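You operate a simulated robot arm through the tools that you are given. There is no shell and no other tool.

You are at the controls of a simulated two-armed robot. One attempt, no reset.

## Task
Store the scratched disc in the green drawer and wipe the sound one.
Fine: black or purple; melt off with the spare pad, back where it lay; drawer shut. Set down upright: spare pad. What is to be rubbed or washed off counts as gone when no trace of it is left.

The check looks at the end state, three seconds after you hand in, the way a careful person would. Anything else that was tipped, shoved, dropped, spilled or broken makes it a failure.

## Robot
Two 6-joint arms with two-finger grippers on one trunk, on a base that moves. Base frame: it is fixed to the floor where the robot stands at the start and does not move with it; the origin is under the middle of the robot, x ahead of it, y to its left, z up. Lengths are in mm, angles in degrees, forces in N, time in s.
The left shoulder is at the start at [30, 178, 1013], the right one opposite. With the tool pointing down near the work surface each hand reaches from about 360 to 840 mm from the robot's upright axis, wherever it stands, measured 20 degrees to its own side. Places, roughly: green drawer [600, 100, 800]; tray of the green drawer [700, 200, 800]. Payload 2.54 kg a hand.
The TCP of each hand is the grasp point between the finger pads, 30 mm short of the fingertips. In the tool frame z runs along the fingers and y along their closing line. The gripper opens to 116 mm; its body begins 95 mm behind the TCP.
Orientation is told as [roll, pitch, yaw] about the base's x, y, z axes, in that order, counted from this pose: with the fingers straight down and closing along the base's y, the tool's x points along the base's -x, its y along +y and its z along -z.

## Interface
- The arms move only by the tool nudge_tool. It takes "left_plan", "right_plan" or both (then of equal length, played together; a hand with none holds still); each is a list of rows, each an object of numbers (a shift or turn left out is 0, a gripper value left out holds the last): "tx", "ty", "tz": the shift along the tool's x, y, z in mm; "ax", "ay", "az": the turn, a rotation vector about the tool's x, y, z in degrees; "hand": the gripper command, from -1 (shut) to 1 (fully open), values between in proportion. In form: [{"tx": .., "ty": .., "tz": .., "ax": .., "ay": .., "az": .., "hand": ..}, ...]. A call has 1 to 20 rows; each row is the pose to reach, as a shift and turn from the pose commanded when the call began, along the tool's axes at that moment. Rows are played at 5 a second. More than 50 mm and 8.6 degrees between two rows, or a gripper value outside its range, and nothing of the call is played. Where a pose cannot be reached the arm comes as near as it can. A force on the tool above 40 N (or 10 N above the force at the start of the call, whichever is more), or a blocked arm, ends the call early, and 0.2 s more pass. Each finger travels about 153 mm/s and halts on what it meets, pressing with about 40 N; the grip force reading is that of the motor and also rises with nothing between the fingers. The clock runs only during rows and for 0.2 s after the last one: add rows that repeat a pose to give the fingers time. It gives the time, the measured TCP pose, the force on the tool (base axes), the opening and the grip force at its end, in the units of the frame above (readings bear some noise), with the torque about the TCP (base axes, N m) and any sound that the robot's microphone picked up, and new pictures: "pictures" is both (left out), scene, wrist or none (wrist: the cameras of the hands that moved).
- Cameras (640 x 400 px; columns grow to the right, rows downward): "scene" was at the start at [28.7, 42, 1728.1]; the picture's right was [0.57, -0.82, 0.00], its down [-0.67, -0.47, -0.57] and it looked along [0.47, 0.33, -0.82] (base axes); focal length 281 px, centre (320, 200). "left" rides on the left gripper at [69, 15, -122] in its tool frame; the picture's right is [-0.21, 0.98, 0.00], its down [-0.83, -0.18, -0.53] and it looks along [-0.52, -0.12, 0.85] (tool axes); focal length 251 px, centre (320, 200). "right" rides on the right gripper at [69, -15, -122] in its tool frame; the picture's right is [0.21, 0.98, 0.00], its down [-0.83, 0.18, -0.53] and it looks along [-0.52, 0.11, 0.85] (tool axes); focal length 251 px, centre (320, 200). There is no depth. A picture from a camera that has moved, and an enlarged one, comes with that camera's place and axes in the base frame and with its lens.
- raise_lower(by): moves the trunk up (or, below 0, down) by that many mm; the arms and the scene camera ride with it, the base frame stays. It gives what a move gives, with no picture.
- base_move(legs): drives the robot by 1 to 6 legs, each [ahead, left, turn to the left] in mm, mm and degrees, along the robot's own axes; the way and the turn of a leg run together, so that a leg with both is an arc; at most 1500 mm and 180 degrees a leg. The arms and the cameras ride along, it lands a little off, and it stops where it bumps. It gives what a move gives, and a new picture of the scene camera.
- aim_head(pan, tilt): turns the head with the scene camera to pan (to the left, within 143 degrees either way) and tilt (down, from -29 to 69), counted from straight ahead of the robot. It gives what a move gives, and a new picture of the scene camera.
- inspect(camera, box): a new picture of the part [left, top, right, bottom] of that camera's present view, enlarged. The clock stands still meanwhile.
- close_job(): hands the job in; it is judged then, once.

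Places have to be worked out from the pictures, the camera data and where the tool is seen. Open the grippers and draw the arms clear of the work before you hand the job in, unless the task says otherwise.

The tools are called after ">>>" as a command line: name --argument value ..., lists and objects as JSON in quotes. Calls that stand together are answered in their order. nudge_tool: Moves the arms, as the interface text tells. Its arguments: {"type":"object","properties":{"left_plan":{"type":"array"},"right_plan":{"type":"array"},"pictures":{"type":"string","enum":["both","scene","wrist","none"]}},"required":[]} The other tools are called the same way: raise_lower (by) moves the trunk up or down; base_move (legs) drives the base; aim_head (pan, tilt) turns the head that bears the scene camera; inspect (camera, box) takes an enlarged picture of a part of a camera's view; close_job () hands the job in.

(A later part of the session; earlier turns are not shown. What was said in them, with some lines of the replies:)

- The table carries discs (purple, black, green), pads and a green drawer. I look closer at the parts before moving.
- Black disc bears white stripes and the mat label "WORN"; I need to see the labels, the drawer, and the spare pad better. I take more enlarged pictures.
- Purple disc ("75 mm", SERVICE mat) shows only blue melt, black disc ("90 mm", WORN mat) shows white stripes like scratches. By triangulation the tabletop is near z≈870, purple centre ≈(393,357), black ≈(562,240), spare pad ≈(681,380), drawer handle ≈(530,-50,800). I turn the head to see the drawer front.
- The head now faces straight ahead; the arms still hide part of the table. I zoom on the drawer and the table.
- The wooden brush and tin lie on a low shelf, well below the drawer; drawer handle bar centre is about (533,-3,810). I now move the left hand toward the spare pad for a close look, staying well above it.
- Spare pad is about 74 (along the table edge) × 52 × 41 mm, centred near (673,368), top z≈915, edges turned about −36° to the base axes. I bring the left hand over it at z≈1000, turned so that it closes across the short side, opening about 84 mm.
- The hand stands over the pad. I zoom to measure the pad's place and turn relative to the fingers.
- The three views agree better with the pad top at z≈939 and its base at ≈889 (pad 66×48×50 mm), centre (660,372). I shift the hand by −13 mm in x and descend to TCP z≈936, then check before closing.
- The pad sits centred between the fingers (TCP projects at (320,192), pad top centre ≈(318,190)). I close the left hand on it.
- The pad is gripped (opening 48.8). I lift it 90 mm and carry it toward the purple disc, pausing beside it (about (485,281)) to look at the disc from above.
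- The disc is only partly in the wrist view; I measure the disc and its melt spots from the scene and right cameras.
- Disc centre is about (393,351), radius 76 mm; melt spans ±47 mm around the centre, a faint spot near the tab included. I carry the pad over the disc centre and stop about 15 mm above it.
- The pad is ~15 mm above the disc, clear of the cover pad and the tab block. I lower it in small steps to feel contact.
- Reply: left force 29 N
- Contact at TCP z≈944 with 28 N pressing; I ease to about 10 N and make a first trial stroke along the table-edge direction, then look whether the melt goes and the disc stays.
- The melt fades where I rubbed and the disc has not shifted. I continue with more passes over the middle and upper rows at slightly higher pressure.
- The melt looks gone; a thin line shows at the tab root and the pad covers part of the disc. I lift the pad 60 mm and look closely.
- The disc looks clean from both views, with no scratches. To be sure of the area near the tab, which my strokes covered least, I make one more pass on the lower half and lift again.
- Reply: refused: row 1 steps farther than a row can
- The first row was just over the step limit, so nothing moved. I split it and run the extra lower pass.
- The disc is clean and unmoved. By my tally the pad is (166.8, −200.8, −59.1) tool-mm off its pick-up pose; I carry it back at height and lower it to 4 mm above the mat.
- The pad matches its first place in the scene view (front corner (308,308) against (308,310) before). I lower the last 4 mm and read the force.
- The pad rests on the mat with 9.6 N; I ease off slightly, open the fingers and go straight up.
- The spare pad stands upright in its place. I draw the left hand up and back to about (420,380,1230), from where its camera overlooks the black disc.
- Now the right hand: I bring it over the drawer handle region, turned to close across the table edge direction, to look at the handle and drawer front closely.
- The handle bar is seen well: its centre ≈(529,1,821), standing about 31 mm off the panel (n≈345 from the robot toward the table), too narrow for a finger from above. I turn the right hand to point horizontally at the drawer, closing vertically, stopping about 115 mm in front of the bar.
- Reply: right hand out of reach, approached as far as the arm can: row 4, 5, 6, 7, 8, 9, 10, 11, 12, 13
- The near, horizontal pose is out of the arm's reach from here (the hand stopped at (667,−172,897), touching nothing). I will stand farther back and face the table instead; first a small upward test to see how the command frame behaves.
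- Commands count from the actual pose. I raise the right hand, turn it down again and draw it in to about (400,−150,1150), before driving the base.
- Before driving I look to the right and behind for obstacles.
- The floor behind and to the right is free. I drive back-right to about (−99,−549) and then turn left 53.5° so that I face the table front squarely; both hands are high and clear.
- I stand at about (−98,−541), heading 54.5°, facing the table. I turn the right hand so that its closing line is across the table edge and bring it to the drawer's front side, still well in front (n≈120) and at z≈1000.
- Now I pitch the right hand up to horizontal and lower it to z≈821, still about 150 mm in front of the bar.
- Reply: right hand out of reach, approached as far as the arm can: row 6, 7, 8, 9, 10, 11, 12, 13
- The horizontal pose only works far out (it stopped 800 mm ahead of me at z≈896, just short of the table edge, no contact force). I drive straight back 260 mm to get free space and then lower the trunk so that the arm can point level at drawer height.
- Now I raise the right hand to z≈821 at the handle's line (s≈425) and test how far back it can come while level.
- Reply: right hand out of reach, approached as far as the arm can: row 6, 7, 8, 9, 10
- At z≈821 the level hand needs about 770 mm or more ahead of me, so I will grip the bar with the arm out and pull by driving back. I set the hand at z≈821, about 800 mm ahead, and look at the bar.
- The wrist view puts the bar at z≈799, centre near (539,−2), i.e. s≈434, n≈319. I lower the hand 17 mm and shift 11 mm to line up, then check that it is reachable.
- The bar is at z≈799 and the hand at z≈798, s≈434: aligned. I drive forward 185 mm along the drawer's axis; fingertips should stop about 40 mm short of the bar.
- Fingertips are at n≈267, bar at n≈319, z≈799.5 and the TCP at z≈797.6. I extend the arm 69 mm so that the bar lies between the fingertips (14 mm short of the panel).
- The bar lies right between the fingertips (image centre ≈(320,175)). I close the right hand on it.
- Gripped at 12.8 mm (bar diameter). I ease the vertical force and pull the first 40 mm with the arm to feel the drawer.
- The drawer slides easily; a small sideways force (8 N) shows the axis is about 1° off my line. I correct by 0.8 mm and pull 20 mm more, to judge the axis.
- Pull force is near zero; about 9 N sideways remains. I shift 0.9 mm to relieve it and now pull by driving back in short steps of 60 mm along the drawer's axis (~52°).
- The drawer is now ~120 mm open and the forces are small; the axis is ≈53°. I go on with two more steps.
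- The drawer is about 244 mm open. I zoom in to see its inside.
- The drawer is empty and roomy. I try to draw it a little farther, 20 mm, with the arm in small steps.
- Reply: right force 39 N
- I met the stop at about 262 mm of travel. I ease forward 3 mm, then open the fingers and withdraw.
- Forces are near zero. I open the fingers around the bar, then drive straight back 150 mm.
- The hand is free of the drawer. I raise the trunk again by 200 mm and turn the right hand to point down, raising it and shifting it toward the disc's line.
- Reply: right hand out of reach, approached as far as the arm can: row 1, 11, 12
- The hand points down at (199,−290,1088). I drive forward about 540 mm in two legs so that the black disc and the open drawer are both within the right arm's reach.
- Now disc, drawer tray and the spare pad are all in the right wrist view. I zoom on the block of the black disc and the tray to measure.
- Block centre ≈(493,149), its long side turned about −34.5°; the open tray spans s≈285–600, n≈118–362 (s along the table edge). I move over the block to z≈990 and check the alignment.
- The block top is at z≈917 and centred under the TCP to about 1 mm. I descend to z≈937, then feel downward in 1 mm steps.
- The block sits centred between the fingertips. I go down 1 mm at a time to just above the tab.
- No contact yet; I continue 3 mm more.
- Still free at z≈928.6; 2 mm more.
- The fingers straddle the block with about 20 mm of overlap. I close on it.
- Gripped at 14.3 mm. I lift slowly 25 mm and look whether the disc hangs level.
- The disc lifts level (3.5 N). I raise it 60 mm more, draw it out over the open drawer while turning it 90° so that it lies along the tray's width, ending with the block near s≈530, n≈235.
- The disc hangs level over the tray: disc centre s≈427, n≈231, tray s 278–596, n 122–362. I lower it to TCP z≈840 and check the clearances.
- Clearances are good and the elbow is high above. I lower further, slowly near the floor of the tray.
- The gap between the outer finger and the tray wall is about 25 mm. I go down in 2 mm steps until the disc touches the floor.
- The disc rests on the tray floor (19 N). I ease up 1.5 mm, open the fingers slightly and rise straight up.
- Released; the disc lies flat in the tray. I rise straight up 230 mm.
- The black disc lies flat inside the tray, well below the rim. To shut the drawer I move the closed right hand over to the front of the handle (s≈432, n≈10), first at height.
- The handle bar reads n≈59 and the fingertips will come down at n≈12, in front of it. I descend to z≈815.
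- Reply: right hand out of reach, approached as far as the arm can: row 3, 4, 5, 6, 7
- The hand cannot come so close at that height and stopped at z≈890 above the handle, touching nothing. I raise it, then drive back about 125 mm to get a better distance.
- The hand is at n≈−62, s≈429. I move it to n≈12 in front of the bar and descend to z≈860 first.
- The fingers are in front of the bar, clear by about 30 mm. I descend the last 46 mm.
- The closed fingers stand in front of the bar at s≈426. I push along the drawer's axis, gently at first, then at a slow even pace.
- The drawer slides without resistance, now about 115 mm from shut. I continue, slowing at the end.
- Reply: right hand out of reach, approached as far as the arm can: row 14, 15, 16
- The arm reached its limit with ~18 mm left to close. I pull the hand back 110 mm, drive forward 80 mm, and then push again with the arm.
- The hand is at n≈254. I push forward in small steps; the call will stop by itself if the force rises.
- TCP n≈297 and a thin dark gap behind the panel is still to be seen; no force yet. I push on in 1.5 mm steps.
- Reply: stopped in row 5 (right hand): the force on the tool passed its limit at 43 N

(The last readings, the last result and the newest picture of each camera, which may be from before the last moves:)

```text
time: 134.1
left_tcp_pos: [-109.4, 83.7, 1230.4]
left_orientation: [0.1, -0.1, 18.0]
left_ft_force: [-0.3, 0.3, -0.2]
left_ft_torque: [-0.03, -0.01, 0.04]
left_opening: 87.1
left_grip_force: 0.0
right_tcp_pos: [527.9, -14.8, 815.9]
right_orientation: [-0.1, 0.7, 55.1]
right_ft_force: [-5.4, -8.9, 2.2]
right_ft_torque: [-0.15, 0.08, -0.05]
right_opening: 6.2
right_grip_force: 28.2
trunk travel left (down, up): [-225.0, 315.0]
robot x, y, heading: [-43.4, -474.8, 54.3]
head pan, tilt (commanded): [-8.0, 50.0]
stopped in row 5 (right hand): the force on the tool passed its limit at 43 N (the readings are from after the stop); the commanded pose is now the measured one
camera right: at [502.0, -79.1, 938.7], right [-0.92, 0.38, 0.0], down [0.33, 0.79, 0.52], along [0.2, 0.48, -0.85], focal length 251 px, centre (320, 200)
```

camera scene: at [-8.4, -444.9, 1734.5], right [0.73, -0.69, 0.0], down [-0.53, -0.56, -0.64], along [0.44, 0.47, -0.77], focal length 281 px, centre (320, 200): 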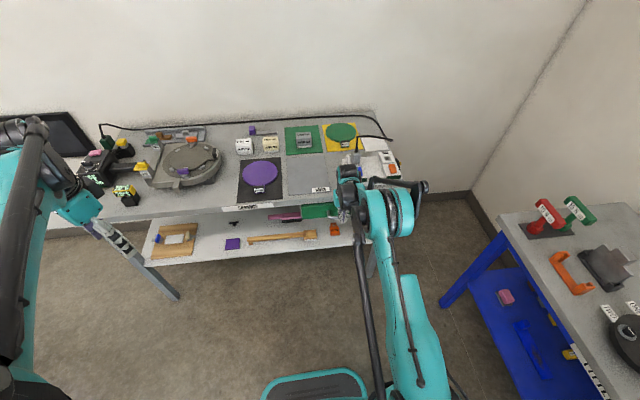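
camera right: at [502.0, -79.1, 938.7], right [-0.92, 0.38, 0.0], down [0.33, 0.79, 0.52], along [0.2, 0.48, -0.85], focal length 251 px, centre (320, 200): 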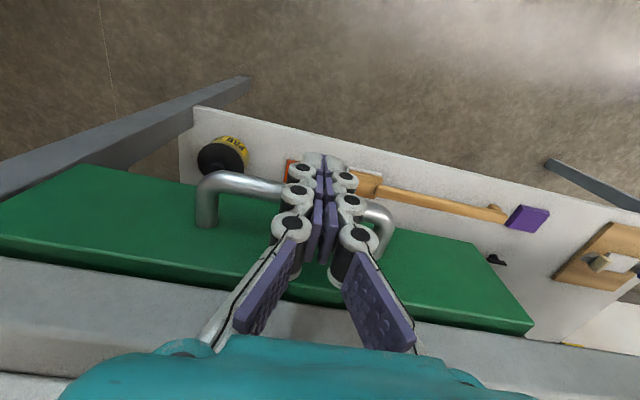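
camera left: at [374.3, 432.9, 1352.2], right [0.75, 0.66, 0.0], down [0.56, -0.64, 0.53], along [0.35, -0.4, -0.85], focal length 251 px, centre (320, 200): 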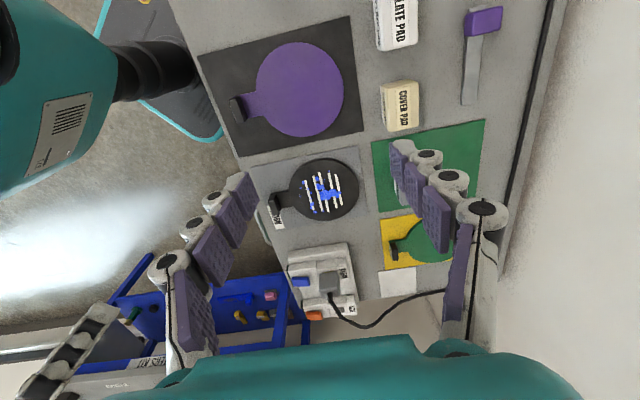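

The drawer has met its stop (43 N) and the gap is closed. I draw the hand back gently and check the drawer front.

>>> nudge_tool --right_plan '[{"tx": 3}, {"tx": 8}, {"tx": 20}, {"tx": 45}, {"tx": 75}, {"tx": 105}, {"tx": 120}, {"tx": 120}]' --pictures "both"

>>> inspect --camera "right" --box '[0, 100, 640, 400]'

```text
time: 135.9
left_tcp_pos: [-108.3, 84.5, 1229.2]
left_orientation: [0.0, 0.0, 18.0]
left_ft_force: [0.6, 0.2, -0.2]
left_ft_torque: [0.01, 0.04, 0.02]
left_opening: 87.2
left_grip_force: 0.1
right_tcp_pos: [461.6, -111.8, 819.2]
right_orientation: [0.0, 0.6, 55.1]
right_ft_force: [0.5, -0.5, -0.5]
right_ft_torque: [-0.02, -0.02, -0.03]
right_opening: 0.0
right_grip_force: 28.8
trunk travel left (down, up): [-225.0, 315.0]
robot x, y, heading: [-40.3, -474.5, 54.6]
head pan, tilt (commanded): [-8.0, 50.0]
camera scene: at [-8.7, -445.2, 1734.5], right [0.73, -0.69, 0.0], down [-0.53, -0.56, -0.64], along [0.44, 0.47, -0.77], focal length 281 px, centre (320, 200)
camera right: at [435.2, -176.7, 940.4], right [-0.92, 0.38, 0.0], down [0.33, 0.79, 0.52], along [0.2, 0.49, -0.85], focal length 251 px, centre (320, 200)
```

scene: 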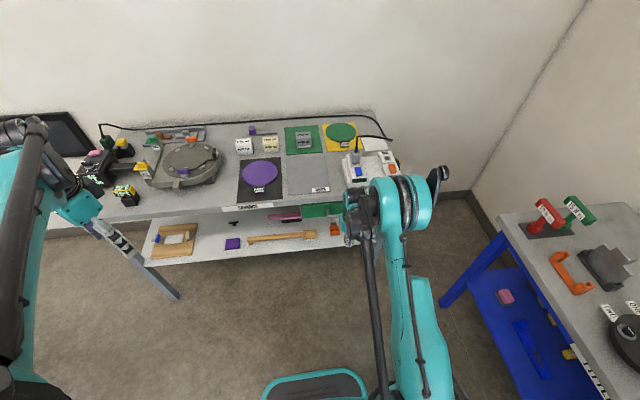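
right: 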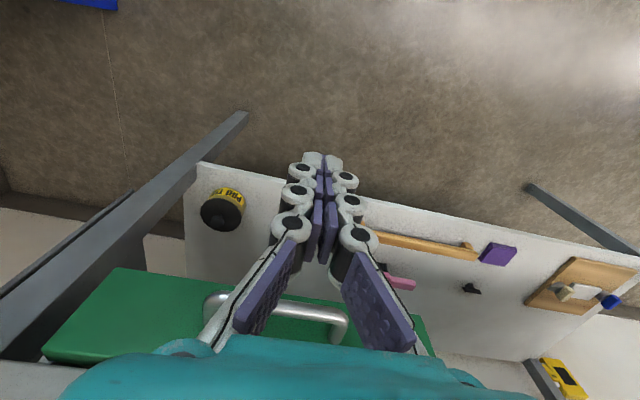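

```text
1.00 times, centred on (320, 250) of right (not enlarged: the box is as wide or as high as the picture)
camera zoom: at [435.2, -176.7, 940.4], right [-0.92, 0.38, 0.0], down [0.33, 0.79, 0.52], along [0.2, 0.49, -0.85], focal length 251 px, centre (320, 150)
```

zoom: 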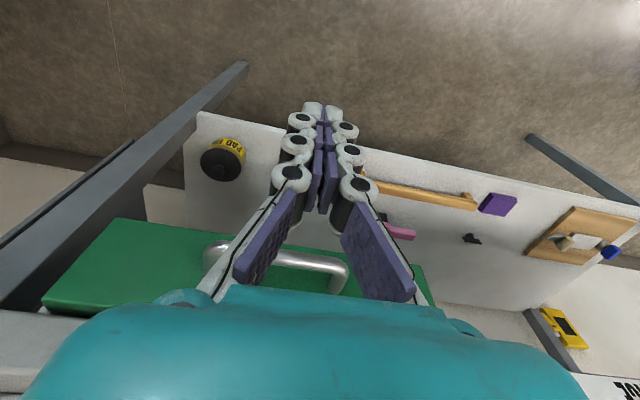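

The hand is free of the handle. I drive back 300 mm, then raise the hand, open it, and look at the whole table.

>>> base_move --legs '[[-300, 0, 0]]'

>>> nudge_tool --right_plan '[{"tz": -40, "hand": 0.5}, {"tz": -80}, {"tz": -120}, {"tz": -160}, {"tz": -200}, {"tz": -240}, {"tz": -280}, {"tz": -280, "tx": 30, "ty": -30}, {"tz": -280, "tx": 60, "ty": -60}, {"tz": -280, "tx": 80, "ty": -90}, {"tz": -280, "tx": 80, "ty": -90}]' --pictures "scene"

>>> inspect --camera "scene" --box '[90, 50, 440, 250]'

```text
time: 138.0
left_tcp_pos: [-288.2, -165.5, 1230.7]
left_orientation: [0.1, -0.2, 18.1]
left_ft_force: [-0.2, -0.5, -0.1]
left_ft_torque: [0.06, -0.02, -0.02]
left_opening: 87.2
left_grip_force: 0.0
right_tcp_pos: [282.9, -359.8, 818.6]
right_orientation: [0.0, 0.6, 55.2]
right_ft_force: [-0.1, 0.6, -0.4]
right_ft_torque: [0.02, -0.03, -0.01]
right_opening: 0.1
right_grip_force: 28.4
trunk travel left (down, up): [-225.0, 315.0]
robot x, y, heading: [-220.8, -725.9, 54.4]
head pan, tilt (commanded): [-8.0, 50.0]
camera scene: at [-186.9, -695.1, 1734.5], right [0.73, -0.69, 0.0], down [-0.53, -0.56, -0.64], along [0.44, 0.47, -0.77], focal length 281 px, centre (320, 200)
```

scene: 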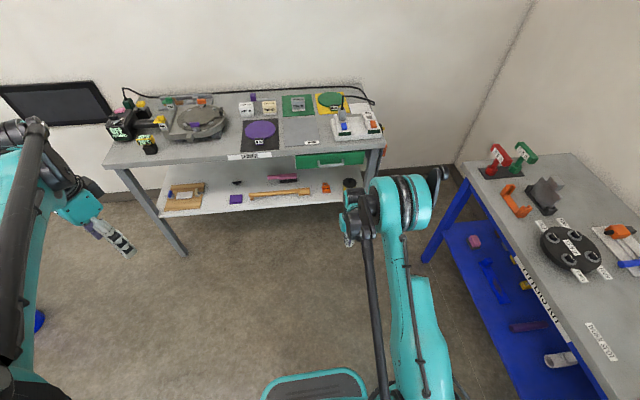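

```text
time: 140.4
left_tcp_pos: [-287.1, -163.8, 1229.7]
left_orientation: [0.0, 0.0, 18.1]
left_ft_force: [0.3, 0.4, 1.0]
left_ft_torque: [-0.04, -0.01, 0.01]
left_opening: 86.8
left_grip_force: 0.0
right_tcp_pos: [309.8, -473.8, 1099.5]
right_orientation: [0.1, 0.7, 55.2]
right_ft_force: [-0.1, 0.2, 0.2]
right_ft_torque: [-0.03, 0.0, 0.01]
right_opening: 87.0
right_grip_force: 0.0
trunk travel left (down, up): [-225.0, 315.0]
robot x, y, heading: [-222.1, -725.1, 54.8]
head pan, tilt (commanded): [-8.0, 50.0]
camera scene: at [-186.7, -693.2, 1734.4], right [0.73, -0.69, 0.0], down [-0.53, -0.56, -0.64], along [0.44, 0.47, -0.77], focal length 281 px, centre (320, 200)
```

scene: 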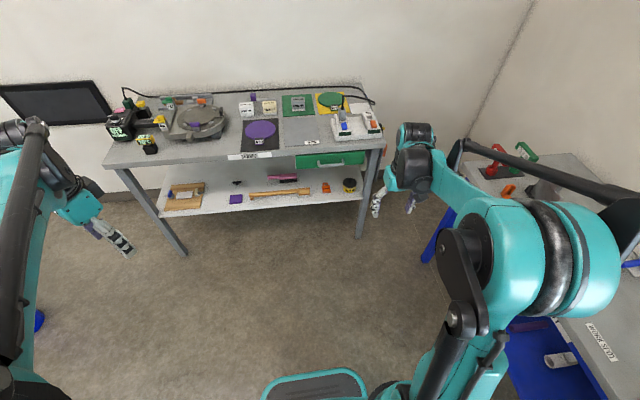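

```text
1.83 times, centred on (265, 150) of scene
camera zoom: at [-186.7, -693.2, 1734.4], right [0.73, -0.69, 0.0], down [-0.53, -0.56, -0.64], along [0.44, 0.47, -0.77], focal length 514 px, centre (421, 291)
```

zoom: 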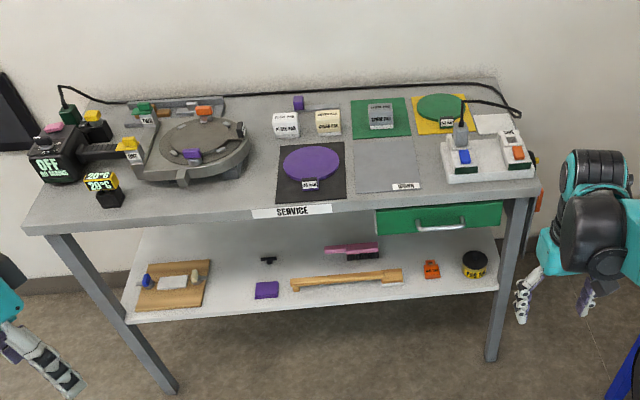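

The table looks orderly. I zoom on the drawer front, the purple disc and the spare pad for a last check.

>>> inspect --camera "scene" --box '[280, 130, 400, 190]'

>>> inspect --camera "scene" --box '[230, 80, 320, 160]'

>>> inspect --camera "scene" --box '[270, 80, 350, 130]'

```text
5.33 times, centred on (340, 160) of scene
camera zoom: at [-186.7, -693.2, 1734.4], right [0.73, -0.69, 0.0], down [-0.53, -0.56, -0.64], along [0.44, 0.47, -0.77], focal length 1500 px, centre (213, 413)
```

zoom: 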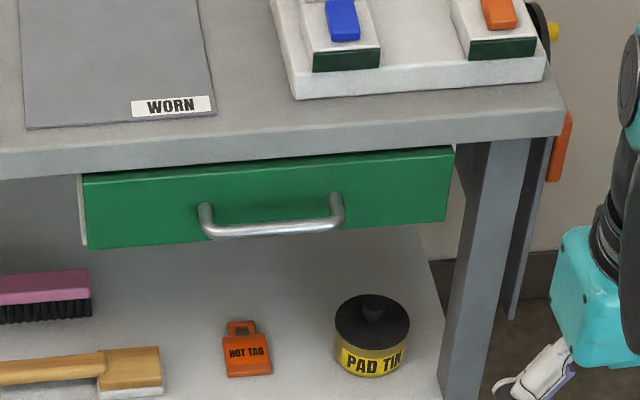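

```text
5.00 times, centred on (275, 120) of scene
camera zoom: at [-186.7, -693.2, 1734.4], right [0.73, -0.69, 0.0], down [-0.53, -0.56, -0.64], along [0.44, 0.47, -0.77], focal length 1406 px, centre (545, 600)
```

zoom: 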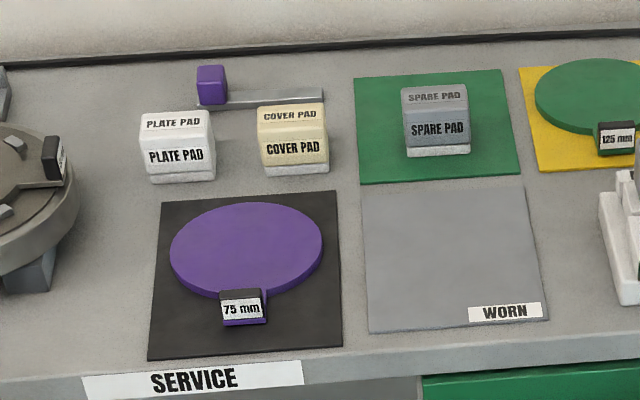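

```text
8.00 times, centred on (310, 105) of scene
camera zoom: at [-186.7, -693.2, 1734.4], right [0.73, -0.69, 0.0], down [-0.53, -0.56, -0.64], along [0.44, 0.47, -0.77], focal length 2250 px, centre (400, 960)
```

zoom: 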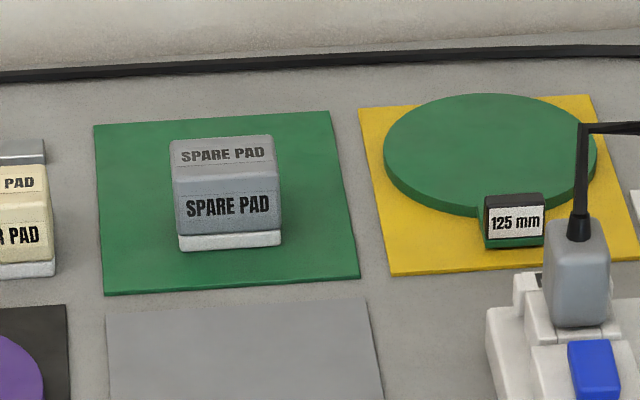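

The bar projects within 2 px of its closed place, so the drawer is shut; the pad stands upright and the purple disc lies on its mat. One last close look at the purple surface for any trace.

>>> inspect --camera "scene" --box '[248, 115, 284, 140]'

>>> inspect --camera "scene" --box '[100, 80, 240, 170]'

```text
16.00 times, centred on (266, 128) of scene
camera zoom: at [-186.7, -693.2, 1734.4], right [0.73, -0.69, 0.0], down [-0.53, -0.56, -0.64], along [0.44, 0.47, -0.77], focal length 4500 px, centre (1184, 1360)
```

zoom: 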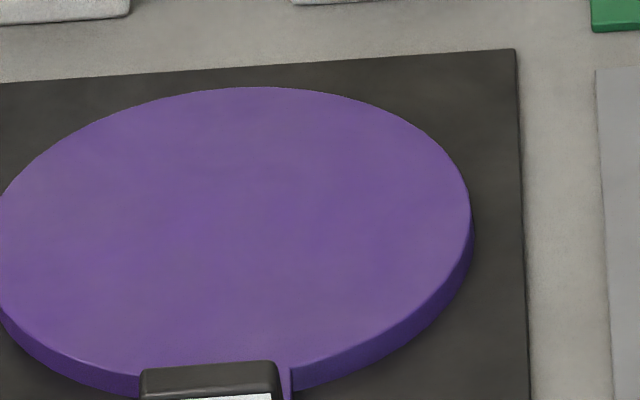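

```text
4.44 times, centred on (170, 125) of scene
camera zoom: at [-186.7, -693.2, 1734.4], right [0.73, -0.69, 0.0], down [-0.53, -0.56, -0.64], along [0.44, 0.47, -0.77], focal length 1250 px, centre (987, 533)
```

zoom: 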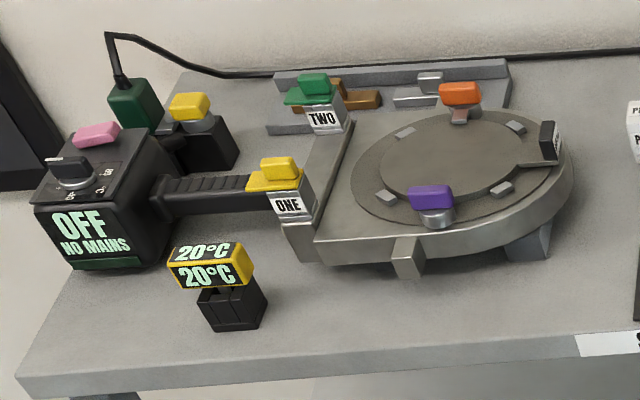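

The purple disc shows no trace of melt, and the scratched black disc is in the shut green drawer. The spare pad is upright in its old place, and both hands are open and clear. I hand the job in.

>>> close_job

```text
The job is handed in.
```

The scratched black disc is in the green drawer, which is shut, and the melt is wiped off the sound purple disc. The job is handed in; the result of the check has not come back.

- **Black disc:** it lies flat in the tray, below the rim. I pushed the drawer in until it met its stop, and the handle appears back at its original closed place in the camera view.
- **Purple disc:** I wiped it with the spare pad until close-up views from two cameras showed no melt. It still lies where it was on its mat and has no visible scratches.
- **Spare pad:** it is back on the green mat where it lay, upright.

Nothing else on the table or shelf looked moved in the last pictures. Both grippers are open and the arms are clear of the work.

I took "black or purple" to mean the two discs in question, so I left the green disc and the machine plate alone. The melt on the black disc was not wiped, since you asked only for the sound one.
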